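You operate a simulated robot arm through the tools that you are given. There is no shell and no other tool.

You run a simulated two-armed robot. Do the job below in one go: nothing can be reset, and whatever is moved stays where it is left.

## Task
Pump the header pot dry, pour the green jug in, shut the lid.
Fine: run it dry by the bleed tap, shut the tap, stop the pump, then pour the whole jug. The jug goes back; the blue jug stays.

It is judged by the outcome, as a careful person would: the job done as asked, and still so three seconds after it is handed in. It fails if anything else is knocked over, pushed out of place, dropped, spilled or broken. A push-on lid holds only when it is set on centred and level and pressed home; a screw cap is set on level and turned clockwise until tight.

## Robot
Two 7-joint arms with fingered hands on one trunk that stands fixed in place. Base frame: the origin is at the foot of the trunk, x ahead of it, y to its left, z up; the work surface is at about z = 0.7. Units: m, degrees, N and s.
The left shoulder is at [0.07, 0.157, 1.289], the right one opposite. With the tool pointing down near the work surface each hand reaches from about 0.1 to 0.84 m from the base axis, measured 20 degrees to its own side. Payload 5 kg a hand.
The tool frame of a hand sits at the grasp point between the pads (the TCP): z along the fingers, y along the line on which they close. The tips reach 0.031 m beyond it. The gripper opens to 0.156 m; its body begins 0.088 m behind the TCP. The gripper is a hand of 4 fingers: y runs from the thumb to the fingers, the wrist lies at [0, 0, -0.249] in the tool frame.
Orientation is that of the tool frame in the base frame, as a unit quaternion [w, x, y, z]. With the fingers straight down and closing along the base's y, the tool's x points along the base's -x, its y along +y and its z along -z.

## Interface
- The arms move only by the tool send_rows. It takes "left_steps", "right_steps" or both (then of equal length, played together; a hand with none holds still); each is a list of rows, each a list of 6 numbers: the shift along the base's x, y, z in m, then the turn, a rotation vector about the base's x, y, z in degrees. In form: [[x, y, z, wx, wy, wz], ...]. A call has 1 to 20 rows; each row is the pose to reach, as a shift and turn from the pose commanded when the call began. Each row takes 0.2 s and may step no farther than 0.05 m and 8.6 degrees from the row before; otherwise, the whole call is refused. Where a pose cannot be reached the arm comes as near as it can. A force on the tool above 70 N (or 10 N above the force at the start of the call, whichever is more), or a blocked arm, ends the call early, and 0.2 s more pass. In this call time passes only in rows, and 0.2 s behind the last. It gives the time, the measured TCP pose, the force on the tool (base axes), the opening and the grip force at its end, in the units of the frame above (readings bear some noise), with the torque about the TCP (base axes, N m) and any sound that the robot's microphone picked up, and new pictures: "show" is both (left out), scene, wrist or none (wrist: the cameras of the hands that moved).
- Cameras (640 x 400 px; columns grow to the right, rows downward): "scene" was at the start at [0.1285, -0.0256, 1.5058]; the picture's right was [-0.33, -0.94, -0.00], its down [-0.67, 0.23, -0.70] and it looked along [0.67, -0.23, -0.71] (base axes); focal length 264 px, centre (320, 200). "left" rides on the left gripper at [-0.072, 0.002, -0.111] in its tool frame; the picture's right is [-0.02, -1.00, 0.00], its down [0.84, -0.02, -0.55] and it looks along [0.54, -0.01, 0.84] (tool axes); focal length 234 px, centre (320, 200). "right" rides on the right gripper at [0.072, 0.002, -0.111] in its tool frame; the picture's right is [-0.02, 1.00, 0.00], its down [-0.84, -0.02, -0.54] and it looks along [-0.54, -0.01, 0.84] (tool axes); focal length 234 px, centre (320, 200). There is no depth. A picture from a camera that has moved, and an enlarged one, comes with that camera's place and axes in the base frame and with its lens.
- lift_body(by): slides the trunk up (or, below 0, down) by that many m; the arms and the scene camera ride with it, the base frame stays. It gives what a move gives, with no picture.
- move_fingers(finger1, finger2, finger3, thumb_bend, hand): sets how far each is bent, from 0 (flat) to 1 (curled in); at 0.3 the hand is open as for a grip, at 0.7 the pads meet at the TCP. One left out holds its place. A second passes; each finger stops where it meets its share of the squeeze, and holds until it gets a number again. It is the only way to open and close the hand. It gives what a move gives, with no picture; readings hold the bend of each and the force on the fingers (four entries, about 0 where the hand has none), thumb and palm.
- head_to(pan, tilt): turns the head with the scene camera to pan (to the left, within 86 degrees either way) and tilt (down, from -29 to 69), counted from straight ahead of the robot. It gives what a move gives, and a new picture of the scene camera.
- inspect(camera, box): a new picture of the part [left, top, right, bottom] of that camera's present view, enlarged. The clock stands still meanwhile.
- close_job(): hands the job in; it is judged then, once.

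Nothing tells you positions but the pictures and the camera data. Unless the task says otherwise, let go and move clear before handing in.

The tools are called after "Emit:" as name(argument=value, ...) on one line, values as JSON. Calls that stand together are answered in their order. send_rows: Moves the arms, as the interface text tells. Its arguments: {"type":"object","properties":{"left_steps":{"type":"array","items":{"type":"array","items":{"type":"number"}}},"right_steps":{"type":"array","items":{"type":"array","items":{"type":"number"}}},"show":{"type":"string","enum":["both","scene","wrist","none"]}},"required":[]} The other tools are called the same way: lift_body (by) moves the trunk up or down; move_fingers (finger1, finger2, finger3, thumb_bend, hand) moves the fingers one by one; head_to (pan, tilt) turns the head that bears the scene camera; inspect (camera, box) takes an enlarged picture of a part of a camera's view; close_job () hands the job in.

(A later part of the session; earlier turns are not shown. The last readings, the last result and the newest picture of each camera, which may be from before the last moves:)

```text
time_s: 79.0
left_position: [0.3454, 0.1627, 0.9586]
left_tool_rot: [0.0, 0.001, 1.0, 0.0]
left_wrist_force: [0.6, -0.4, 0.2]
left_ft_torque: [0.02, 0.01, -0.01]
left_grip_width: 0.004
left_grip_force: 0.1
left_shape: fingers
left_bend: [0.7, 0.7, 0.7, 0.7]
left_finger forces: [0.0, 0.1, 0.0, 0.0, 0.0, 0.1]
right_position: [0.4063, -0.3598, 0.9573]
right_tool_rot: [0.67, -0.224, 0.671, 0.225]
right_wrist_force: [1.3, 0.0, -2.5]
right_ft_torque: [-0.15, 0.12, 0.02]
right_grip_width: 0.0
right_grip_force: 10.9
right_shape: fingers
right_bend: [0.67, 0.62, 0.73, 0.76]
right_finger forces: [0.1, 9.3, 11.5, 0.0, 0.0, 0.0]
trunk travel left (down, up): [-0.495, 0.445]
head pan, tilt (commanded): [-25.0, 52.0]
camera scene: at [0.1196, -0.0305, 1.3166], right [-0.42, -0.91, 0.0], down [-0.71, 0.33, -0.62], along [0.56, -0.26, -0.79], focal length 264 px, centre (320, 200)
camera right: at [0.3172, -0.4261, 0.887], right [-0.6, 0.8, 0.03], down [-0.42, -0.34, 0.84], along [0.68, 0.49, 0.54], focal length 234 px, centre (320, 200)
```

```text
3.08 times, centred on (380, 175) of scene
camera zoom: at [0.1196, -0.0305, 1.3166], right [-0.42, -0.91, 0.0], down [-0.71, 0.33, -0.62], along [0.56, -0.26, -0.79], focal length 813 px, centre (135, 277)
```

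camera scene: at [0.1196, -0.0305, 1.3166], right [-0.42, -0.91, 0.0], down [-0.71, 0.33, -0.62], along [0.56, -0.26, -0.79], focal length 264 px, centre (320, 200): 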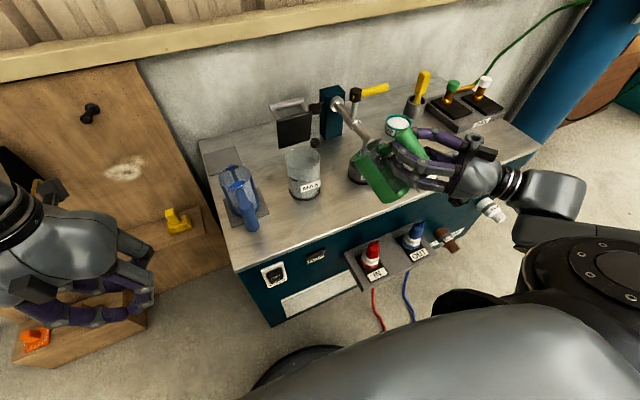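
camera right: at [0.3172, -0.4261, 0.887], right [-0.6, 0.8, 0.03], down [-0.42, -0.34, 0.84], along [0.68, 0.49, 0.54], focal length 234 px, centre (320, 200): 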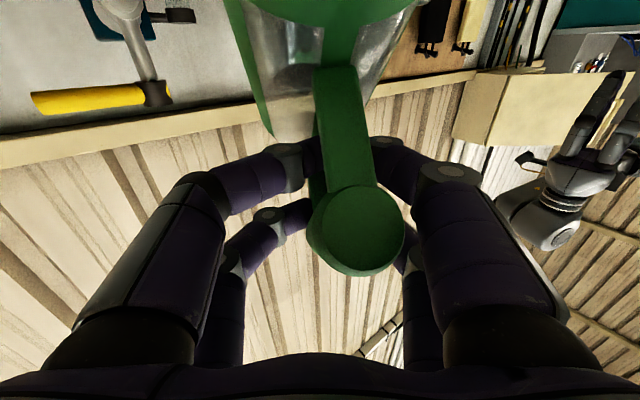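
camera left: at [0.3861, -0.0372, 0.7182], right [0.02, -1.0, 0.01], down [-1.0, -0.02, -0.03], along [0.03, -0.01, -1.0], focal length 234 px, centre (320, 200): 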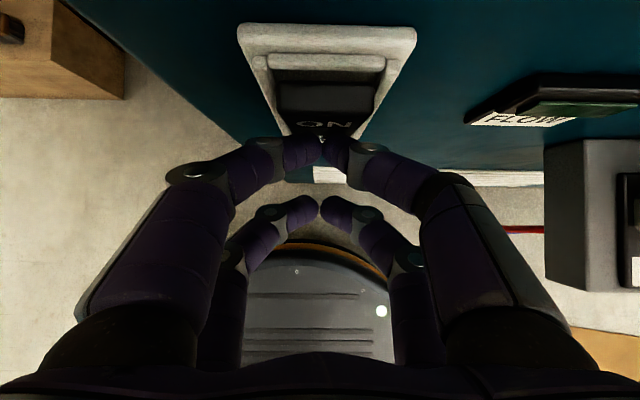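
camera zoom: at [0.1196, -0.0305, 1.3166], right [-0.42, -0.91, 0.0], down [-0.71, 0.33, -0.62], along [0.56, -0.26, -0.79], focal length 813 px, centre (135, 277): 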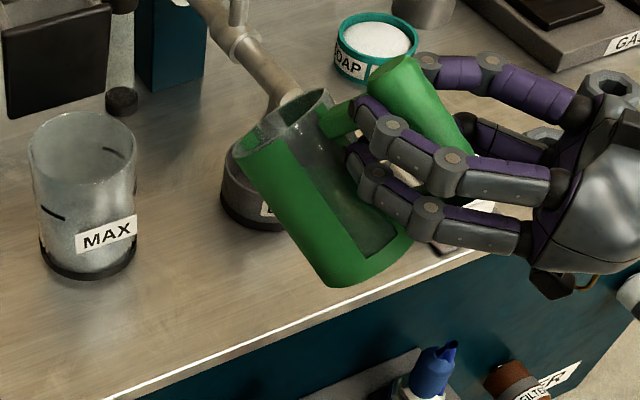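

The jug has pivoted forward in the pinch grip. Before anything else I check whether any fluid has come out.

Emit:
inspect(camera="scene", box=[340, 120, 420, 190])

Emit:
inspect(camera="scene", box=[280, 140, 380, 250])

Emit:
inspect(camera="right", box=[200, 0, 460, 300])

```text
5.71 times, centred on (380, 155) of scene
camera zoom: at [0.1196, -0.0305, 1.3166], right [-0.42, -0.91, 0.0], down [-0.71, 0.33, -0.62], along [0.56, -0.26, -0.79], focal length 1510 px, centre (-23, 457)
```

zoom: 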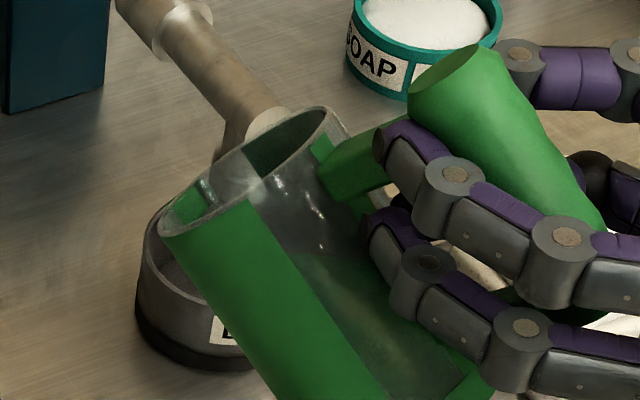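

```text
3.64 times, centred on (330, 195) of scene
camera zoom: at [0.1196, -0.0305, 1.3166], right [-0.42, -0.91, 0.0], down [-0.71, 0.33, -0.62], along [0.56, -0.26, -0.79], focal length 961 px, centre (284, 218)
```

zoom: 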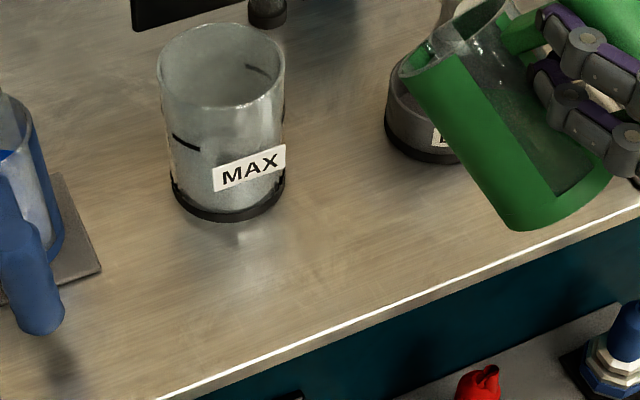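

```text
1.33 times, centred on (330, 150) of right
camera zoom: at [0.3172, -0.4261, 0.887], right [-0.6, 0.8, 0.03], down [-0.42, -0.34, 0.84], along [0.68, 0.49, 0.54], focal length 312 px, centre (307, 267)
```

zoom: 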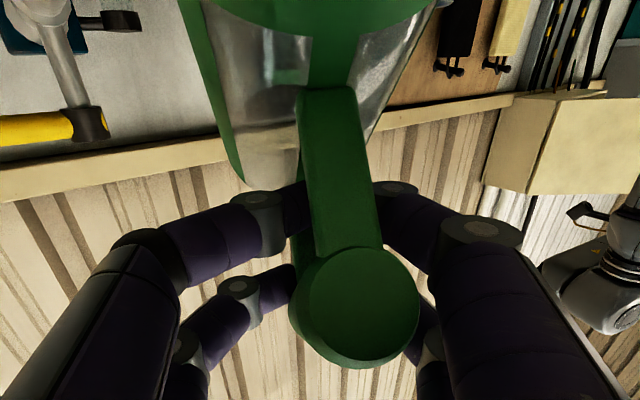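

No spill yet: the fluid sits about 65 mm below the rim, so it would only start pouring near 60° tilt, and the jug is at roughly 45°. The quickest safe move is to bring the spout over the pot now while pitching the hand up to reduce the tilt.

Emit:
send_rows(right_steps=[[0.016, 0.011, 0.01, 4.8, -6.4, 0], [0.037, 0.0255, 0.02, 9.6, -12.8, 0], [0.058, 0.04, 0.028, 14.4, -19.2, 0], [0.0737, 0.0512, 0.03, 19.2, -25.6, 0]], show="both")

Emit:
inspect(camera="scene", box=[270, 90, 450, 240])

```text
time_s: 80.0
left_position: [0.3461, 0.1631, 0.9567]
left_tool_rot: [-0.001, -0.001, 1.0, 0.0]
left_wrist_force: [0.2, -0.2, 0.6]
left_ft_torque: [0.01, 0.01, 0.0]
left_grip_width: 0.0042
left_grip_force: 0.1
left_shape: fingers
left_bend: [0.7, 0.7, 0.7, 0.7]
left_finger forces: [0.1, 0.1, 0.0, 0.0, 0.1, 0.1]
right_position: [0.4823, -0.3099, 0.9877]
right_tool_rot: [0.83, -0.152, 0.46, 0.276]
right_wrist_force: [-0.1, 0.4, -4.5]
right_ft_torque: [-0.1, 0.06, -0.04]
right_grip_width: 0.0001
right_grip_force: 9.5
right_shape: fingers
right_bend: [0.67, 0.62, 0.73, 0.76]
right_finger forces: [0.1, 10.0, 9.7, 0.0, 0.0, 0.0]
trunk travel left (down, up): [-0.495, 0.445]
head pan, tilt (commanded): [-25.0, 52.0]
camera scene: at [0.1219, -0.0313, 1.3163], right [-0.42, -0.91, 0.0], down [-0.72, 0.33, -0.61], along [0.56, -0.26, -0.79], focal length 264 px, centre (320, 200)
camera right: at [0.4369, -0.3435, 0.8679], right [-0.61, 0.79, 0.02], down [-0.71, -0.56, 0.42], along [0.35, 0.24, 0.91], focal length 234 px, centre (320, 200)
```

scene: 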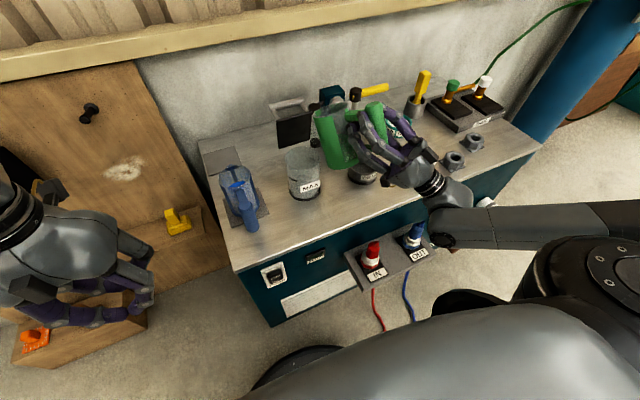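
right: 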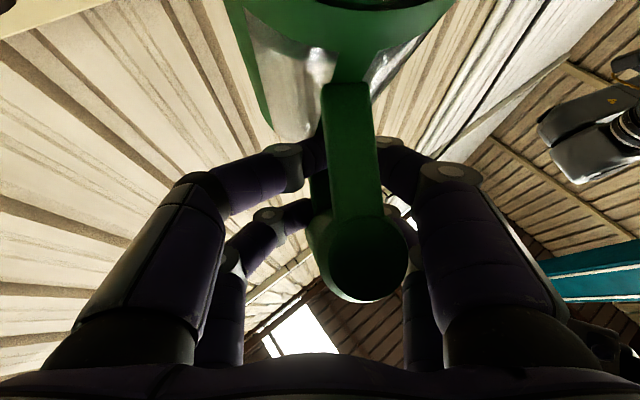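

```text
2.67 times, centred on (360, 165) of scene
camera zoom: at [0.1219, -0.0313, 1.3163], right [-0.42, -0.91, 0.0], down [-0.72, 0.33, -0.61], along [0.56, -0.26, -0.79], focal length 705 px, centre (213, 293)
```

zoom: 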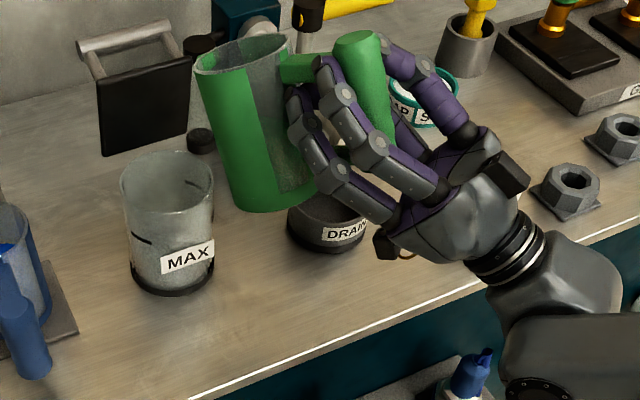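

Pitching up worked: the jug followed the hand and is nearly upright again beside the pot. I zoom in to locate the spout before pouring.

Emit:
inspect(camera="scene", box=[300, 90, 400, 180])

Emit:
inspect(camera="right", box=[200, 0, 460, 200])

```text
4.44 times, centred on (350, 135) of scene
camera zoom: at [0.1219, -0.0313, 1.3163], right [-0.42, -0.91, 0.0], down [-0.72, 0.33, -0.61], along [0.56, -0.26, -0.79], focal length 1175 px, centre (187, 489)
```

zoom: 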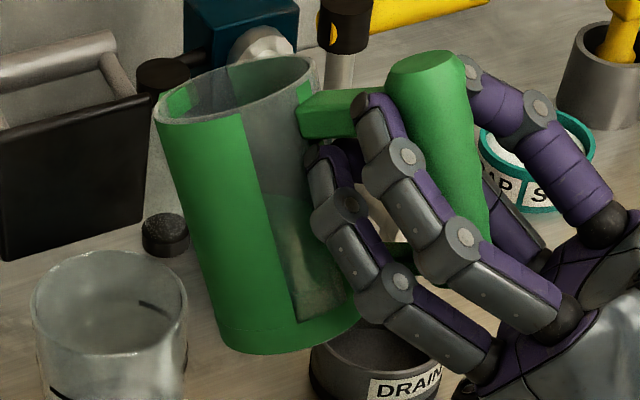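

```text
2.00 times, centred on (330, 100) of right
camera zoom: at [0.4369, -0.3435, 0.8679], right [-0.61, 0.79, 0.02], down [-0.71, -0.56, 0.42], along [0.35, 0.24, 0.91], focal length 468 px, centre (300, 400)
```

zoom: 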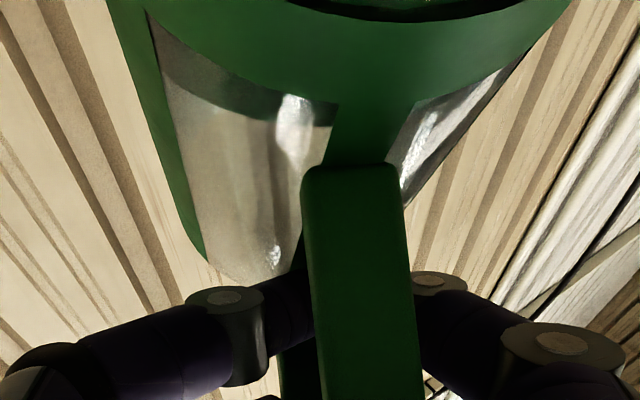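

My best fit puts the jug at azimuth ~30°, tilted ~27°, with its lip near (0.604, -0.245, 0.965). That is about 3 cm off to the -y side, so I shift it over the pot and start tilting gently while still below pouring angle.

Emit:
send_rows(right_steps=[[-0.005, 0.012, 0.004, 0, 0, 0], [-0.011, 0.028, 0.008, 0, 0, 0]], show="both")

Emit:
inspect(camera="scene", box=[270, 80, 410, 220])

```text
time_s: 80.5
left_position: [0.3439, 0.1626, 0.9573]
left_tool_rot: [0.0, -0.001, 1.0, 0.0]
left_wrist_force: [-0.1, -0.4, 0.0]
left_ft_torque: [-0.01, -0.03, 0.03]
left_grip_width: 0.004
left_grip_force: 0.1
left_shape: fingers
left_bend: [0.7, 0.7, 0.7, 0.7]
left_finger forces: [0.0, 0.0, 0.0, 0.0, 0.0, 0.0]
right_position: [0.4706, -0.2808, 0.9966]
right_tool_rot: [0.83, -0.153, 0.459, 0.277]
right_wrist_force: [-0.4, 0.0, -3.1]
right_ft_torque: [-0.13, 0.12, -0.04]
right_grip_width: 0.0
right_grip_force: 10.0
right_shape: fingers
right_bend: [0.67, 0.62, 0.73, 0.76]
right_finger forces: [0.0, 10.0, 9.9, 0.1, 0.0, 0.0]
trunk travel left (down, up): [-0.495, 0.445]
head pan, tilt (commanded): [-25.0, 52.0]
camera scene: at [0.1198, -0.0305, 1.3165], right [-0.42, -0.91, 0.0], down [-0.71, 0.33, -0.62], along [0.56, -0.26, -0.79], focal length 264 px, centre (320, 200)
camera right: at [0.425, -0.3146, 0.8773], right [-0.61, 0.79, 0.02], down [-0.71, -0.56, 0.42], along [0.34, 0.24, 0.91], focal length 234 px, centre (320, 200)
```

scene: 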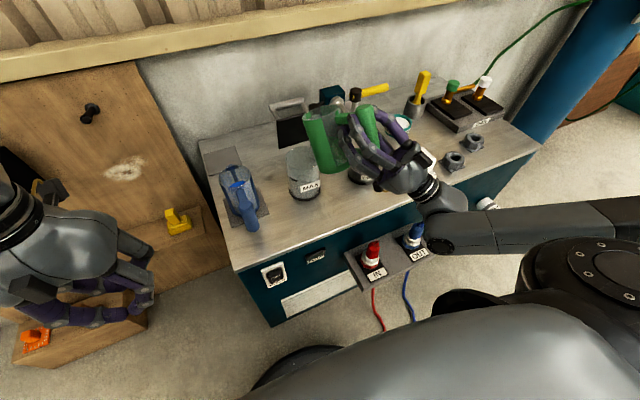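
right: 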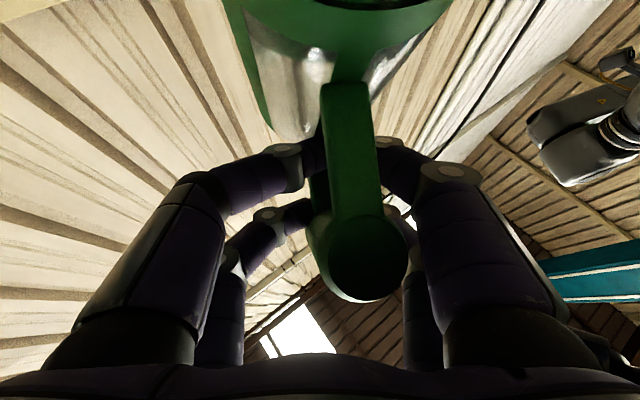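

```text
2.86 times, centred on (340, 150) of scene
camera zoom: at [0.1198, -0.0305, 1.3165], right [-0.42, -0.91, 0.0], down [-0.71, 0.33, -0.62], along [0.56, -0.26, -0.79], focal length 755 px, centre (263, 343)
```

zoom: 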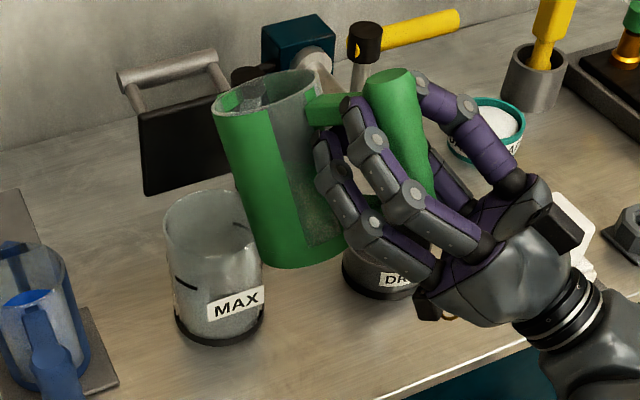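

The grip is holding steady. To see lip against pot from another side, I bring the left hand (fist, well above the blue jug) to where its camera looks down on the pot.

Emit:
send_rows(left_steps=[[0.02, -0.005, 0.03, 0, 0, 0], [0.05, -0.015, 0.06, 0, 0, 0], [0.09, -0.03, 0.08, 0, 0, 0], [0.13, -0.045, 0.09, 0, 0, 0], [0.17, -0.06, 0.1, 0, 0, 0], [0.21, -0.075, 0.1, 0, 0, 0], [0.25, -0.09, 0.1, 0, 0, 0]], show="wrist")

Emit:
inspect(camera="left", box=[340, 0, 640, 190])

```text
time_s: 82.2
left_position: [0.5945, 0.0706, 1.0567]
left_tool_rot: [-0.001, 0.0, 1.0, 0.001]
left_wrist_force: [0.6, 0.2, 0.4]
left_ft_torque: [0.04, 0.06, 0.0]
left_grip_width: 0.0043
left_grip_force: 0.0
left_shape: fingers
left_bend: [0.7, 0.7, 0.7, 0.7]
left_finger forces: [0.1, 0.0, 0.0, 0.0, 0.0, 0.0]
right_position: [0.4724, -0.2821, 0.9957]
right_tool_rot: [0.829, -0.154, 0.46, 0.277]
right_wrist_force: [0.7, -0.4, -4.2]
right_ft_torque: [-0.12, 0.12, 0.01]
right_grip_width: 0.0
right_grip_force: 9.9
right_shape: fingers
right_bend: [0.67, 0.62, 0.73, 0.76]
right_finger forces: [0.1, 10.2, 9.9, 0.0, 0.0, 0.1]
trunk travel left (down, up): [-0.495, 0.445]
head pan, tilt (commanded): [-25.0, 52.0]
camera left: at [0.668, 0.0727, 1.1676], right [0.02, -1.0, 0.0], down [-0.84, -0.02, 0.55], along [-0.55, -0.01, -0.84], focal length 234 px, centre (320, 200)
```

left: 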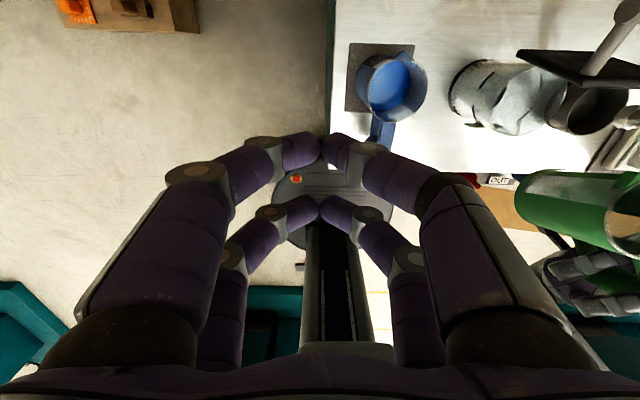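

```text
2.11 times, centred on (490, 95) of left
camera zoom: at [0.668, 0.0727, 1.1676], right [0.02, -1.0, 0.0], down [-0.84, -0.02, 0.55], along [-0.55, -0.01, -0.84], focal length 493 px, centre (-38, 421)
```

zoom: 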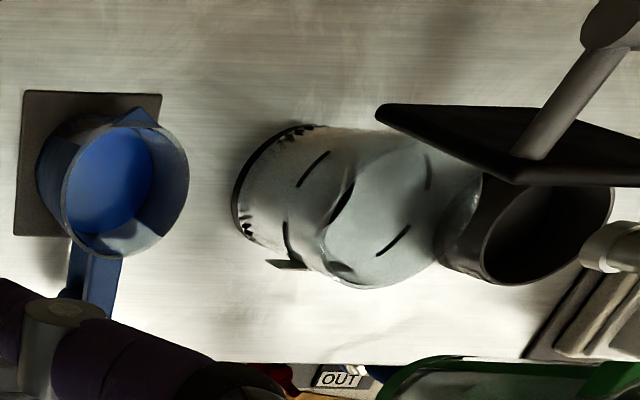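

I yaw the left hand so its camera looks across toward the pot and jug from the left.

Emit:
send_rows(left_steps=[[0, 0, 0, 0, 0, 8.5], [0, 0, 0, 0, 0, 17], [0, 0, 0, 0, 0, 25.5], [0, 0, 0, 0, 0, 34], [0, 0, 0, 0, 0, 42.5], [0, 0, 0, 0, 0, 51], [0, 0, 0, 0, 0, 59.5], [0, 0, 0, 0, 0, 68], [0, 0, 0, 0, 0, 76.5], [0, 0, 0, 0, 0, 85]], show="both")

Emit:
inspect(camera="left", box=[180, 0, 480, 190])

```text
time_s: 84.3
left_position: [0.595, 0.071, 1.0574]
left_tool_rot: [0.0, -0.676, 0.737, 0.0]
left_wrist_force: [-1.0, 0.2, 0.0]
left_ft_torque: [-0.03, 0.0, 0.05]
left_grip_width: 0.0039
left_grip_force: 0.0
left_shape: fingers
left_bend: [0.7, 0.7, 0.7, 0.7]
left_finger forces: [0.0, 0.0, 0.0, 0.0, 0.1, 0.0]
right_position: [0.4703, -0.2806, 0.9965]
right_tool_rot: [0.83, -0.153, 0.46, 0.277]
right_wrist_force: [0.4, -0.4, -4.4]
right_ft_torque: [-0.16, 0.1, 0.05]
right_grip_width: 0.0
right_grip_force: 10.2
right_shape: fingers
right_bend: [0.67, 0.62, 0.73, 0.76]
right_finger forces: [0.1, 10.1, 10.0, 0.1, 0.0, 0.0]
trunk travel left (down, up): [-0.495, 0.445]
head pan, tilt (commanded): [-25.0, 52.0]
camera scene: at [0.1202, -0.031, 1.3165], right [-0.42, -0.91, 0.0], down [-0.71, 0.33, -0.62], along [0.56, -0.26, -0.79], focal length 264 px, centre (320, 200)
camera left: at [0.5996, 0.144, 1.1681], right [1.0, -0.06, 0.0], down [-0.05, -0.84, 0.54], along [-0.03, -0.54, -0.84], focal length 234 px, centre (320, 200)
```

scene: 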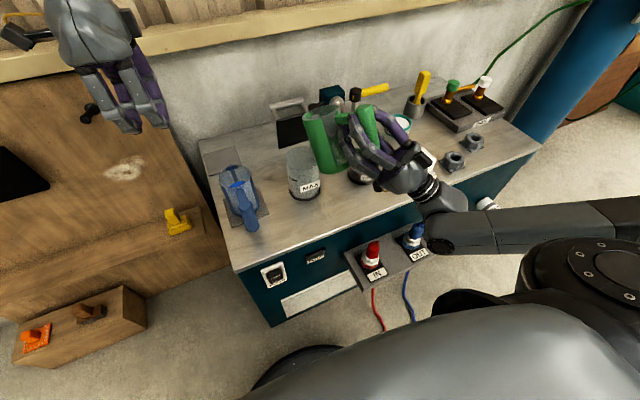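
left: 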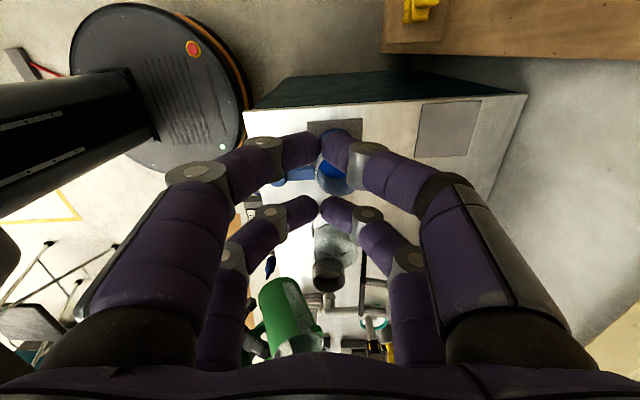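

```text
2.11 times, centred on (330, 95) of left
camera zoom: at [0.5996, 0.144, 1.1681], right [1.0, -0.06, 0.0], down [-0.05, -0.84, 0.54], along [-0.03, -0.54, -0.84], focal length 493 px, centre (299, 421)
```

zoom: 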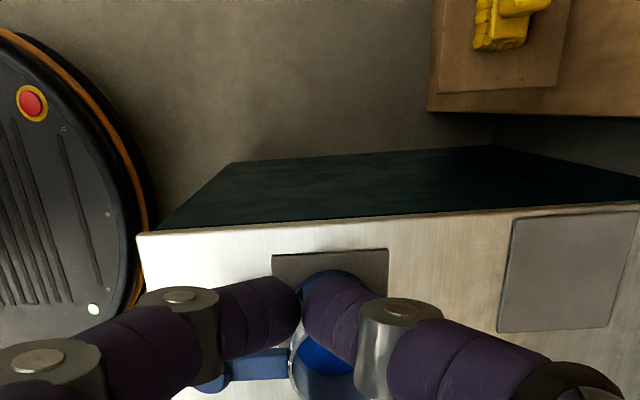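

Emit:
move_fingers(hand="left", finger1=0.2, finger2=0.2, finger3=0.2, thumb_bend=0.2)

Emit:
inspect(camera="left", box=[200, 150, 460, 370])

```text
time_s: 85.3
left_position: [0.5949, 0.0719, 1.0584]
left_tool_rot: [0.0, -0.675, 0.737, 0.0]
left_wrist_force: [1.0, -0.7, -0.4]
left_ft_torque: [0.02, 0.01, 0.02]
left_grip_width: 0.1844
left_grip_force: 0.1
left_shape: fingers
left_bend: [0.2, 0.2, 0.2, 0.2]
left_finger forces: [0.0, 0.0, 0.1, 0.1, 0.1, 0.0]
right_position: [0.4705, -0.2819, 0.9959]
right_tool_rot: [0.83, -0.153, 0.46, 0.276]
right_wrist_force: [0.1, 0.2, -4.5]
right_ft_torque: [-0.1, 0.1, -0.02]
right_grip_width: 0.0002
right_grip_force: 10.0
right_shape: fingers
right_bend: [0.67, 0.62, 0.73, 0.76]
right_finger forces: [0.0, 10.0, 10.0, 0.1, 0.0, 0.0]
trunk travel left (down, up): [-0.495, 0.445]
head pan, tilt (commanded): [-25.0, 52.0]
```

```text
1.82 times, centred on (330, 260) of left
camera zoom: at [0.5998, 0.144, 1.1681], right [1.0, -0.06, 0.0], down [-0.05, -0.84, 0.54], along [-0.03, -0.54, -0.84], focal length 426 px, centre (302, 91)
```

zoom: 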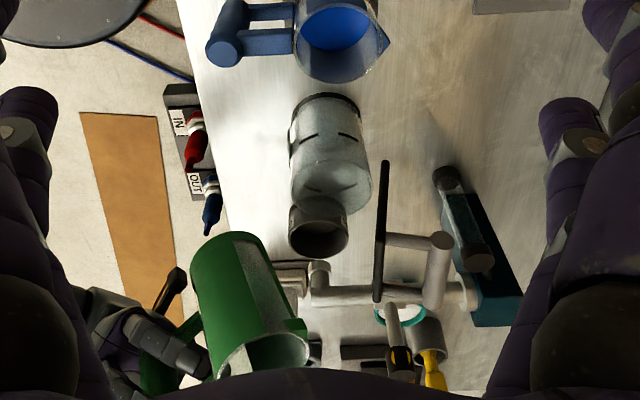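

From the left camera I now see jug, pot and lid clearly: the lip is at about (0.580, -0.209, 0.975), the pot centre at about (0.612, -0.204). I tilt to about 50° (still below pouring), rotating about the lip while centring it over the pot.

Emit:
send_rows(right_steps=[[0.0088, -0.0008, -0.0023, -3.73, 5.32, 0], [0.0191, -0.0006, -0.004, -7.46, 10.65, 0], [0.0276, 0.0019, -0.0063, -11.19, 15.97, 0], [0.034, 0.0064, -0.0096, -14.92, 21.29, 0]], show="none")

Emit:
inspect(camera="left", box=[200, 150, 460, 370])

Emit:
inspect(camera="scene", box=[270, 80, 410, 220])

```text
time_s: 86.3
left_position: [0.5951, 0.0725, 1.0564]
left_tool_rot: [-0.001, -0.675, 0.737, 0.001]
left_wrist_force: [-0.2, 0.4, -0.4]
left_ft_torque: [-0.04, -0.02, 0.01]
left_grip_width: 0.1846
left_grip_force: 0.0
left_shape: fingers
left_bend: [0.2, 0.2, 0.2, 0.2]
left_finger forces: [0.1, 0.0, 0.0, 0.0, 0.0, 0.0]
right_position: [0.5042, -0.2749, 0.9856]
right_tool_rot: [0.704, -0.205, 0.637, 0.239]
right_wrist_force: [2.2, -0.8, -3.9]
right_ft_torque: [-0.09, 0.01, -0.03]
right_grip_width: 0.0001
right_grip_force: 11.2
right_shape: fingers
right_bend: [0.67, 0.62, 0.73, 0.76]
right_finger forces: [0.0, 10.7, 10.9, 0.0, 0.0, 0.0]
trunk travel left (down, up): [-0.495, 0.445]
head pan, tilt (commanded): [-25.0, 52.0]
```

```text
1.82 times, centred on (330, 260) of left
camera zoom: at [0.6012, 0.1444, 1.1673], right [1.0, -0.06, 0.0], down [-0.05, -0.84, 0.54], along [-0.04, -0.54, -0.84], focal length 426 px, centre (302, 91)
```

zoom: 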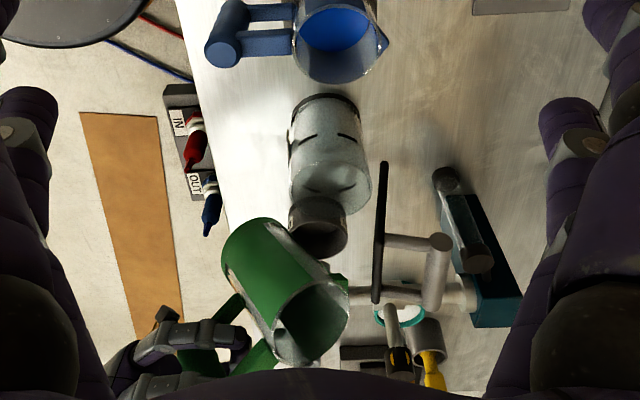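

```text
2.86 times, centred on (340, 150) of scene
camera zoom: at [0.1217, -0.0308, 1.3164], right [-0.42, -0.91, 0.0], down [-0.72, 0.33, -0.61], along [0.56, -0.26, -0.79], focal length 755 px, centre (263, 343)
```

zoom: 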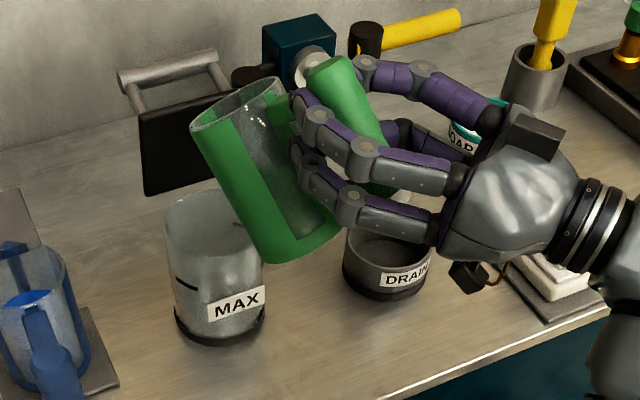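

Current best estimate: tilt about 35°, lip at (0.618, -0.205, 0.942), a touch too far forward. I pull back 2.5 cm while tilting on to about 55°.

Emit:
send_rows(right_steps=[[-0.0079, -0.0056, -0.001, -2.87, 4.1, 0], [-0.0126, -0.0088, 0, -5.74, 8.19, 0], [-0.0075, -0.0053, 0.0006, -8.61, 12.29, 0], [-0.0018, -0.0013, 0.0007, -11.48, 16.38, 0]], show="none")

Emit:
inspect(camera="left", box=[200, 150, 460, 370])

Emit:
inspect(camera="scene", box=[270, 80, 410, 220])

```text
time_s: 87.3
left_position: [0.5946, 0.0723, 1.0568]
left_tool_rot: [0.0, -0.676, 0.737, 0.001]
left_wrist_force: [0.1, -0.1, 0.5]
left_ft_torque: [0.02, -0.03, 0.01]
left_grip_width: 0.1845
left_grip_force: 0.0
left_shape: fingers
left_bend: [0.2, 0.2, 0.2, 0.2]
left_finger forces: [0.0, 0.0, 0.0, 0.0, 0.0, 0.1]
right_position: [0.5027, -0.2751, 0.9862]
right_tool_rot: [0.582, -0.239, 0.751, 0.201]
right_wrist_force: [0.3, 1.3, -2.9]
right_ft_torque: [-0.04, 0.02, -0.01]
right_grip_width: 0.0003
right_grip_force: 11.1
right_shape: fingers
right_bend: [0.67, 0.62, 0.73, 0.76]
right_finger forces: [0.0, 11.0, 10.7, 0.1, 0.0, 0.0]
trunk travel left (down, up): [-0.495, 0.445]
head pan, tilt (commanded): [-25.0, 52.0]
```

```text
1.82 times, centred on (330, 260) of left
camera zoom: at [0.6004, 0.1444, 1.1676], right [1.0, -0.06, 0.0], down [-0.05, -0.84, 0.55], along [-0.04, -0.54, -0.84], focal length 426 px, centre (302, 91)
```

zoom: 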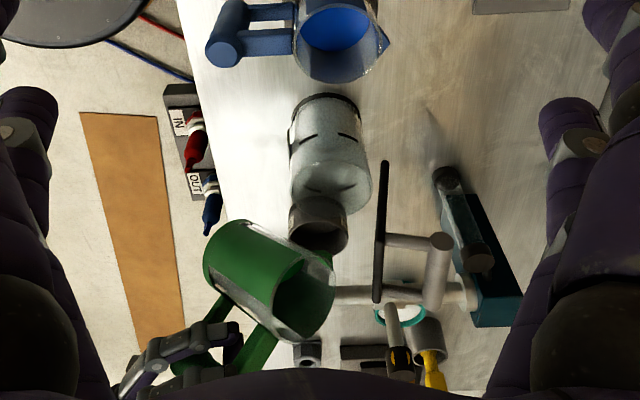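

```text
2.86 times, centred on (340, 150) of scene
camera zoom: at [0.1207, -0.0305, 1.3163], right [-0.42, -0.91, 0.0], down [-0.71, 0.33, -0.62], along [0.56, -0.26, -0.79], focal length 755 px, centre (263, 343)
```

zoom: 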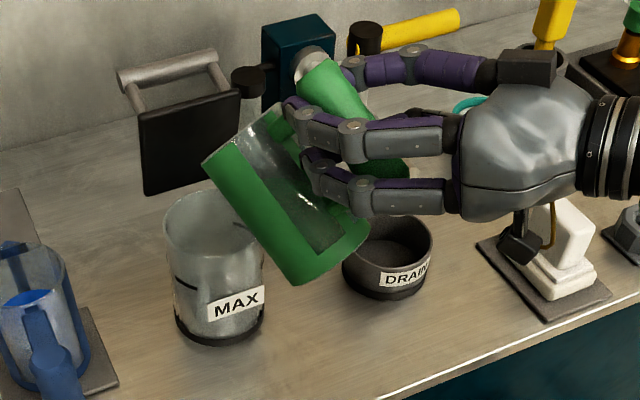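

Lip is now at about (0.604, -0.216, 0.908), over the pot. I continue tilting slowly through the angle where pouring should begin.

Emit:
send_rows(right_steps=[[0.0015, 0.001, 0.0016, -1.44, 2.05, 0], [0.0033, 0.0023, 0.0032, -2.87, 4.1, 0], [0.0052, 0.0036, 0.005, -4.31, 6.14, 0], [0.0071, 0.005, 0.0068, -5.74, 8.19, 0]], show="none")

Emit:
inspect(camera="left", box=[200, 150, 460, 370])

Emit:
inspect(camera="scene", box=[270, 80, 410, 220])

```text
time_s: 88.3
left_position: [0.5949, 0.0723, 1.0571]
left_tool_rot: [0.0, -0.676, 0.737, 0.001]
left_wrist_force: [-0.6, 0.4, -0.1]
left_ft_torque: [-0.04, 0.02, 0.03]
left_grip_width: 0.1843
left_grip_force: 0.0
left_shape: fingers
left_bend: [0.2, 0.2, 0.2, 0.2]
left_finger forces: [0.0, 0.1, 0.0, 0.0, 0.0, 0.0]
right_position: [0.51, -0.2713, 0.9938]
right_tool_rot: [0.513, -0.253, 0.8, 0.18]
right_wrist_force: [-0.4, 0.5, -3.5]
right_ft_torque: [-0.03, 0.03, -0.01]
right_grip_width: 0.0
right_grip_force: 10.8
right_shape: fingers
right_bend: [0.67, 0.62, 0.73, 0.76]
right_finger forces: [0.0, 11.1, 10.8, 0.0, 0.1, 0.0]
trunk travel left (down, up): [-0.495, 0.445]
head pan, tilt (commanded): [-25.0, 52.0]
```

```text
1.82 times, centred on (330, 260) of left
camera zoom: at [0.6002, 0.1445, 1.1678], right [1.0, -0.06, 0.0], down [-0.05, -0.84, 0.55], along [-0.03, -0.54, -0.84], focal length 426 px, centre (302, 91)
```

zoom: 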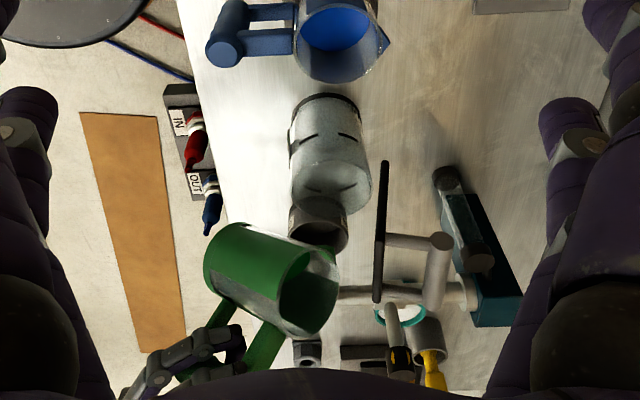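

```text
2.86 times, centred on (340, 150) of scene
camera zoom: at [0.1205, -0.0305, 1.3164], right [-0.42, -0.91, 0.0], down [-0.71, 0.33, -0.62], along [0.56, -0.26, -0.79], focal length 755 px, centre (263, 343)
```

zoom: 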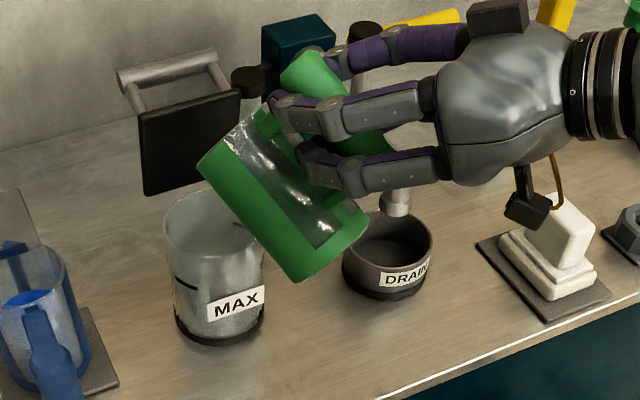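

Emit:
inspect(camera="right", box=[0, 0, 640, 400])

Emit:
inspect(camera="scene", box=[320, 90, 400, 190])

Emit:
inspect(camera="left", box=[270, 250, 360, 350])

```text
1.00 times, centred on (320, 200) of right (not enlarged: the box is as wide or as high as the picture)
camera zoom: at [0.4033, -0.347, 0.9742], right [-0.58, 0.81, 0.05], down [-0.1, -0.13, 0.99], along [0.81, 0.57, 0.16], focal length 234 px, centre (320, 200)
```

zoom: 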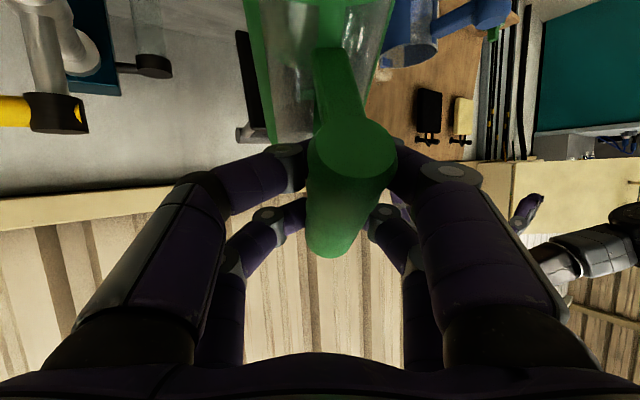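

```text
4.00 times, centred on (360, 140) of scene
camera zoom: at [0.1205, -0.0305, 1.3164], right [-0.42, -0.91, 0.0], down [-0.71, 0.33, -0.62], along [0.56, -0.26, -0.79], focal length 1057 px, centre (160, 440)
```

zoom: 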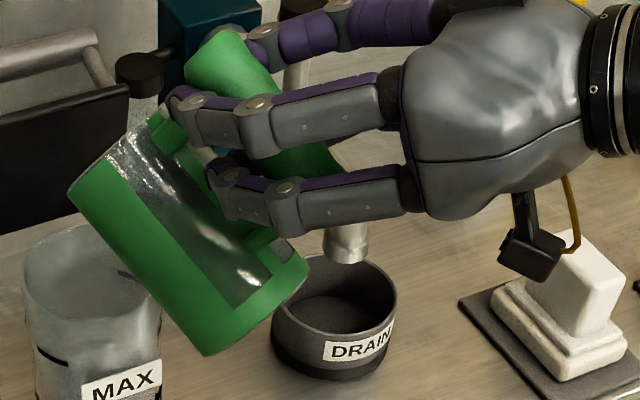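

```text
4.00 times, centred on (315, 300) of left
camera zoom: at [0.6002, 0.1445, 1.1678], right [1.0, -0.06, 0.0], down [-0.05, -0.84, 0.55], along [-0.03, -0.54, -0.84], focal length 937 px, centre (340, -200)
```

zoom: 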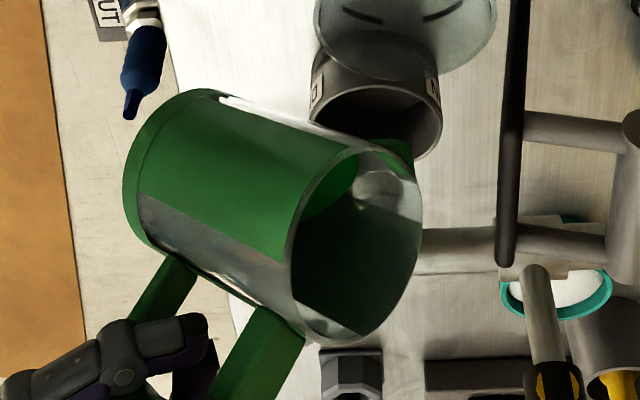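

The jug pivots partly in the grip, so its true tilt is only about 52°; the lip is right over the pot centre. I keep pitching in small steps with the lip held slightly short of centre, and re-measure.

Emit:
send_rows(right_steps=[[-0.003, -0.002, 0.002, -1.44, 2.05, 0], [-0.004, -0.003, 0.004, -2.87, 4.1, 0], [-0.003, -0.002, 0.006, -4.31, 6.14, 0], [-0.0022, -0.0015, 0.008, -5.74, 8.19, 0]], show="none")

Emit:
inspect(camera="left", box=[270, 210, 380, 350])

Emit:
inspect(camera="scene", box=[290, 90, 400, 220])

Emit:
inspect(camera="right", box=[200, 40, 460, 300])

```text
time_s: 89.3
left_position: [0.5951, 0.073, 1.0577]
left_tool_rot: [0.0, -0.675, 0.738, -0.001]
left_wrist_force: [0.0, 0.1, -0.4]
left_ft_torque: [-0.01, 0.02, 0.0]
left_grip_width: 0.1843
left_grip_force: 0.0
left_shape: fingers
left_bend: [0.2, 0.2, 0.2, 0.2]
left_finger forces: [0.0, 0.0, 0.1, 0.0, 0.0, 0.1]
right_position: [0.5071, -0.2712, 1.0025]
right_tool_rot: [0.442, -0.265, 0.843, 0.156]
right_wrist_force: [0.9, -0.5, -3.7]
right_ft_torque: [-0.02, 0.02, -0.06]
right_grip_width: 0.0
right_grip_force: 11.1
right_shape: fingers
right_bend: [0.67, 0.62, 0.73, 0.76]
right_finger forces: [0.0, 11.0, 10.8, 0.1, 0.0, 0.0]
trunk travel left (down, up): [-0.495, 0.445]
head pan, tilt (commanded): [-25.0, 52.0]
```

```text
2.86 times, centred on (325, 280) of left
camera zoom: at [0.6, 0.1446, 1.1678], right [1.0, -0.06, 0.0], down [-0.05, -0.84, 0.55], along [-0.03, -0.54, -0.84], focal length 669 px, centre (306, -29)
```

zoom: 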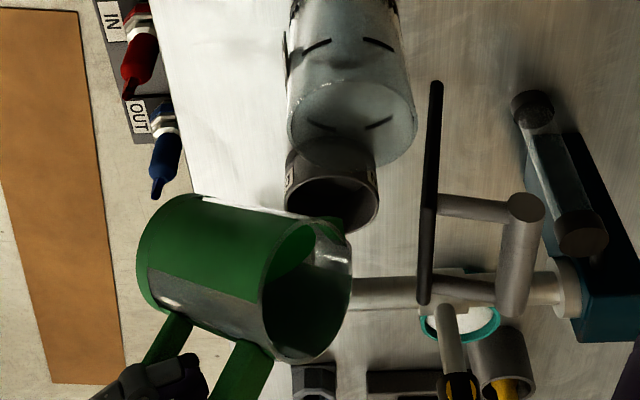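

```text
3.08 times, centred on (345, 155) of scene
camera zoom: at [0.1203, -0.0303, 1.3164], right [-0.42, -0.91, 0.0], down [-0.71, 0.33, -0.62], along [0.56, -0.26, -0.79], focal length 813 px, centre (243, 338)
```

zoom: 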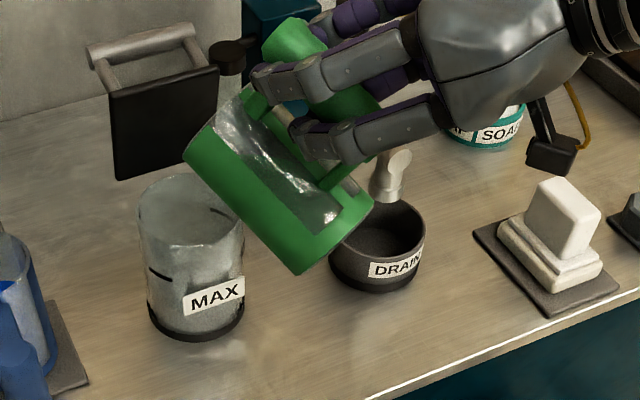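

```text
1.54 times, centred on (330, 170) of right
camera zoom: at [0.3994, -0.3494, 1.0056], right [-0.57, 0.82, 0.05], down [0.04, -0.03, 1.0], along [0.82, 0.58, -0.02], focal length 360 px, centre (305, 246)
```

zoom: 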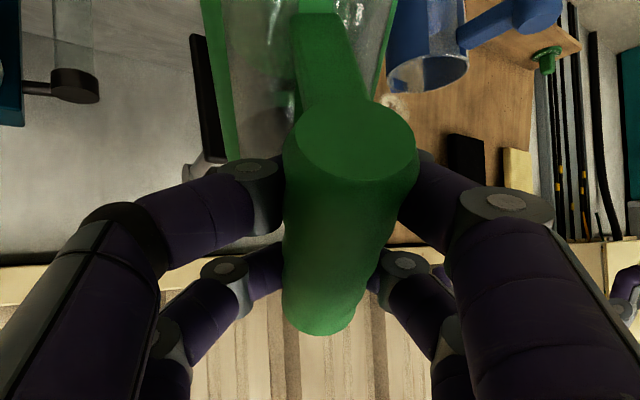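

Tilt is about 57°, lip about 14 mm short of the pot centre and ~7 cm above its rim – good. I go on by another stage.

Emit:
send_rows(right_steps=[[0.002, 0.0015, 0.002, -1.44, 2.05, 0], [0.004, 0.003, 0.004, -2.87, 4.1, 0], [0.0062, 0.0044, 0.0058, -4.31, 6.14, 0], [0.0085, 0.006, 0.0076, -5.74, 8.19, 0]], show="none")

Emit:
inspect(camera="left", box=[270, 210, 380, 350])

Emit:
inspect(camera="scene", box=[290, 90, 400, 220])

```text
time_s: 90.3
left_position: [0.5955, 0.0735, 1.0569]
left_tool_rot: [-0.001, -0.676, 0.737, -0.001]
left_wrist_force: [0.4, 0.1, -0.7]
left_ft_torque: [-0.06, 0.01, -0.02]
left_grip_width: 0.1843
left_grip_force: 0.0
left_shape: fingers
left_bend: [0.2, 0.2, 0.2, 0.2]
left_finger forces: [0.0, 0.0, 0.0, 0.0, 0.1, 0.1]
right_position: [0.5166, -0.2665, 1.0108]
right_tool_rot: [0.367, -0.275, 0.878, 0.133]
right_wrist_force: [-0.8, 0.0, -3.2]
right_ft_torque: [0.0, -0.03, 0.03]
right_grip_width: 0.0001
right_grip_force: 10.9
right_shape: fingers
right_bend: [0.67, 0.62, 0.73, 0.76]
right_finger forces: [0.0, 11.1, 10.6, 0.0, 0.0, 0.0]
trunk travel left (down, up): [-0.495, 0.445]
head pan, tilt (commanded): [-25.0, 52.0]
```

```text
2.86 times, centred on (325, 280) of left
camera zoom: at [0.6002, 0.1448, 1.1677], right [1.0, -0.06, 0.0], down [-0.05, -0.84, 0.55], along [-0.03, -0.54, -0.84], focal length 669 px, centre (306, -29)
```

zoom: 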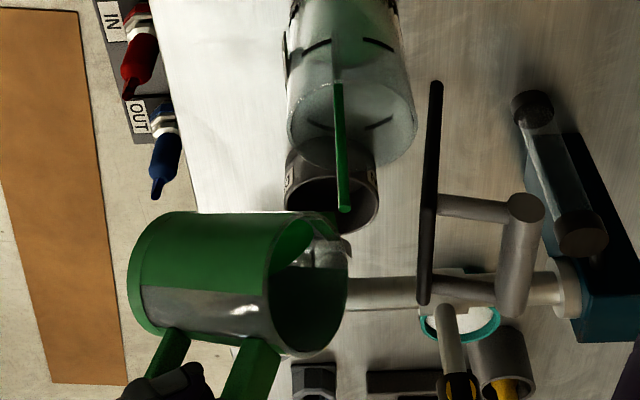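

```text
3.08 times, centred on (345, 155) of scene
camera zoom: at [0.1205, -0.0301, 1.3164], right [-0.42, -0.91, 0.0], down [-0.71, 0.33, -0.62], along [0.56, -0.26, -0.79], focal length 813 px, centre (243, 338)
```

zoom: 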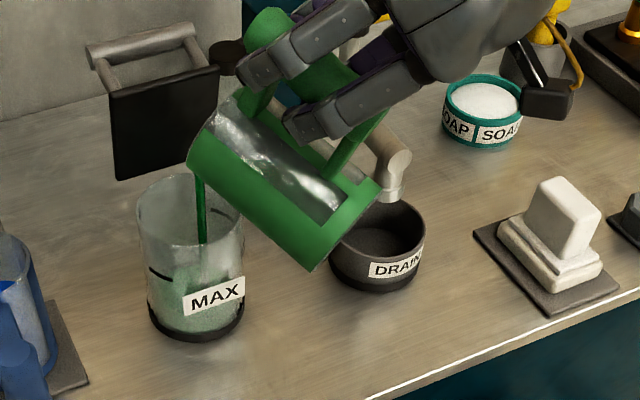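

It is pouring cleanly into the pot: the green stream falls well inside the rim. I carry on tilting slowly with the lip held in place.

Emit:
send_rows(right_steps=[[0.0025, 0.0018, 0.0022, -1.44, 2.05, 0], [0.005, 0.0035, 0.0045, -2.87, 4.1, 0], [0.0075, 0.0053, 0.0067, -4.31, 6.14, 0], [0.01, 0.007, 0.009, -5.74, 8.19, 0]], show="none")

Emit:
inspect(camera="left", box=[270, 210, 380, 350])

Emit:
inspect(camera="scene", box=[290, 90, 400, 220])

```text
time_s: 91.3
left_position: [0.5954, 0.073, 1.0574]
left_tool_rot: [-0.001, -0.676, 0.737, 0.0]
left_wrist_force: [0.0, 0.7, -0.6]
left_ft_torque: [0.01, -0.01, -0.02]
left_grip_width: 0.1845
left_grip_force: 0.1
left_shape: fingers
left_bend: [0.2, 0.2, 0.2, 0.2]
left_finger forces: [0.1, 0.0, 0.1, 0.1, 0.0, 0.0]
right_position: [0.5257, -0.2589, 1.0198]
right_tool_rot: [0.29, -0.283, 0.908, 0.109]
right_wrist_force: [0.1, 1.3, -2.6]
right_ft_torque: [0.03, -0.03, 0.01]
right_grip_width: 0.0
right_grip_force: 11.1
right_shape: fingers
right_bend: [0.67, 0.62, 0.73, 0.76]
right_finger forces: [0.1, 10.7, 10.3, 0.0, 0.0, 0.1]
trunk travel left (down, up): [-0.495, 0.445]
head pan, tilt (commanded): [-25.0, 52.0]
```

```text
2.86 times, centred on (325, 280) of left
camera zoom: at [0.6002, 0.1449, 1.1677], right [1.0, -0.06, 0.0], down [-0.05, -0.84, 0.55], along [-0.04, -0.54, -0.84], focal length 669 px, centre (306, -29)
```

zoom: 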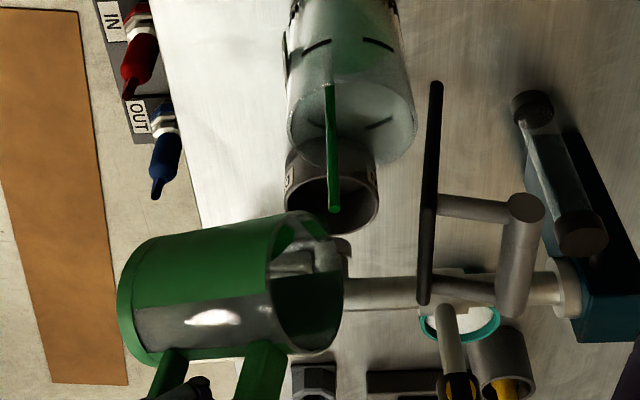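

```text
3.08 times, centred on (345, 155) of scene
camera zoom: at [0.1205, -0.0301, 1.3164], right [-0.42, -0.91, 0.0], down [-0.71, 0.33, -0.62], along [0.56, -0.26, -0.79], focal length 813 px, centre (243, 338)
```

zoom: 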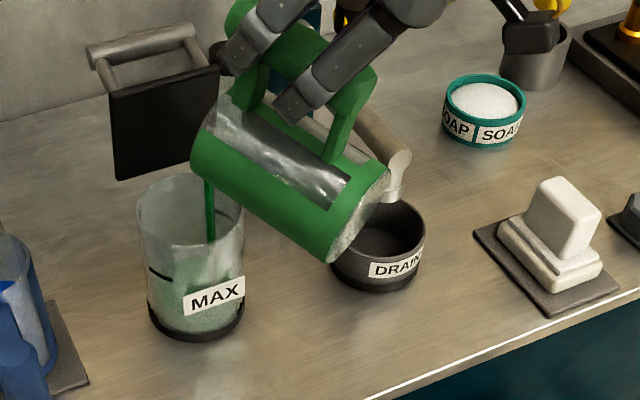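

The stream still falls inside, drifting slightly toward the robot side; I push forward a little more while tilting.

Emit:
send_rows(right_steps=[[0.0045, 0.003, 0.0028, -1.44, 2.05, 0], [0.009, 0.006, 0.0056, -2.87, 4.1, 0], [0.0135, 0.009, 0.0083, -4.31, 6.14, 0], [0.018, 0.012, 0.011, -5.74, 8.19, 0]], show="none")

Emit:
inspect(camera="left", box=[270, 210, 380, 350])

Emit:
inspect(camera="scene", box=[290, 90, 400, 220])

```text
time_s: 92.3
left_position: [0.5962, 0.0724, 1.057]
left_tool_rot: [-0.001, -0.675, 0.738, 0.0]
left_wrist_force: [-0.2, 0.2, -0.1]
left_ft_torque: [0.04, -0.01, 0.0]
left_grip_width: 0.1846
left_grip_force: 0.1
left_shape: fingers
left_bend: [0.2, 0.2, 0.2, 0.2]
left_finger forces: [0.0, 0.0, 0.0, 0.0, 0.0, 0.0]
right_position: [0.5438, -0.2468, 1.0295]
right_tool_rot: [0.209, -0.288, 0.931, 0.083]
right_wrist_force: [0.6, 0.7, -1.4]
right_ft_torque: [0.04, -0.05, 0.01]
right_grip_width: 0.0
right_grip_force: 10.5
right_shape: fingers
right_bend: [0.67, 0.62, 0.73, 0.76]
right_finger forces: [0.2, 10.8, 10.3, 0.0, 0.0, 0.1]
trunk travel left (down, up): [-0.495, 0.445]
head pan, tilt (commanded): [-25.0, 52.0]
```

```text
2.86 times, centred on (325, 280) of left
camera zoom: at [0.6004, 0.1446, 1.1676], right [1.0, -0.06, 0.0], down [-0.05, -0.84, 0.55], along [-0.04, -0.54, -0.84], focal length 669 px, centre (306, -29)
```

zoom: 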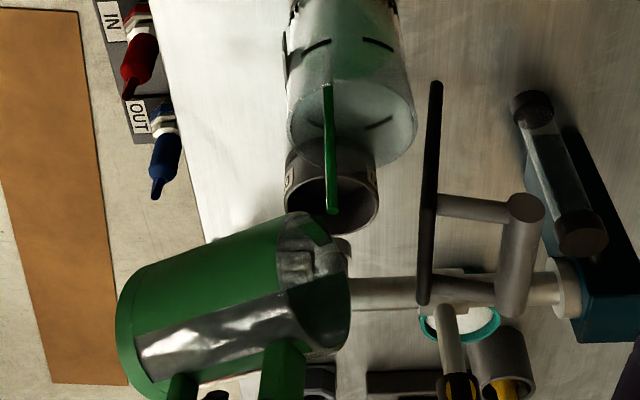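

```text
3.08 times, centred on (345, 155) of scene
camera zoom: at [0.1207, -0.0304, 1.3164], right [-0.42, -0.91, 0.0], down [-0.71, 0.33, -0.62], along [0.56, -0.26, -0.79], focal length 813 px, centre (243, 338)
```

zoom: 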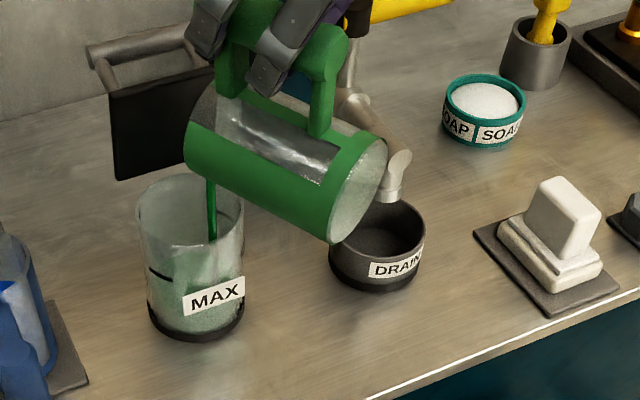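

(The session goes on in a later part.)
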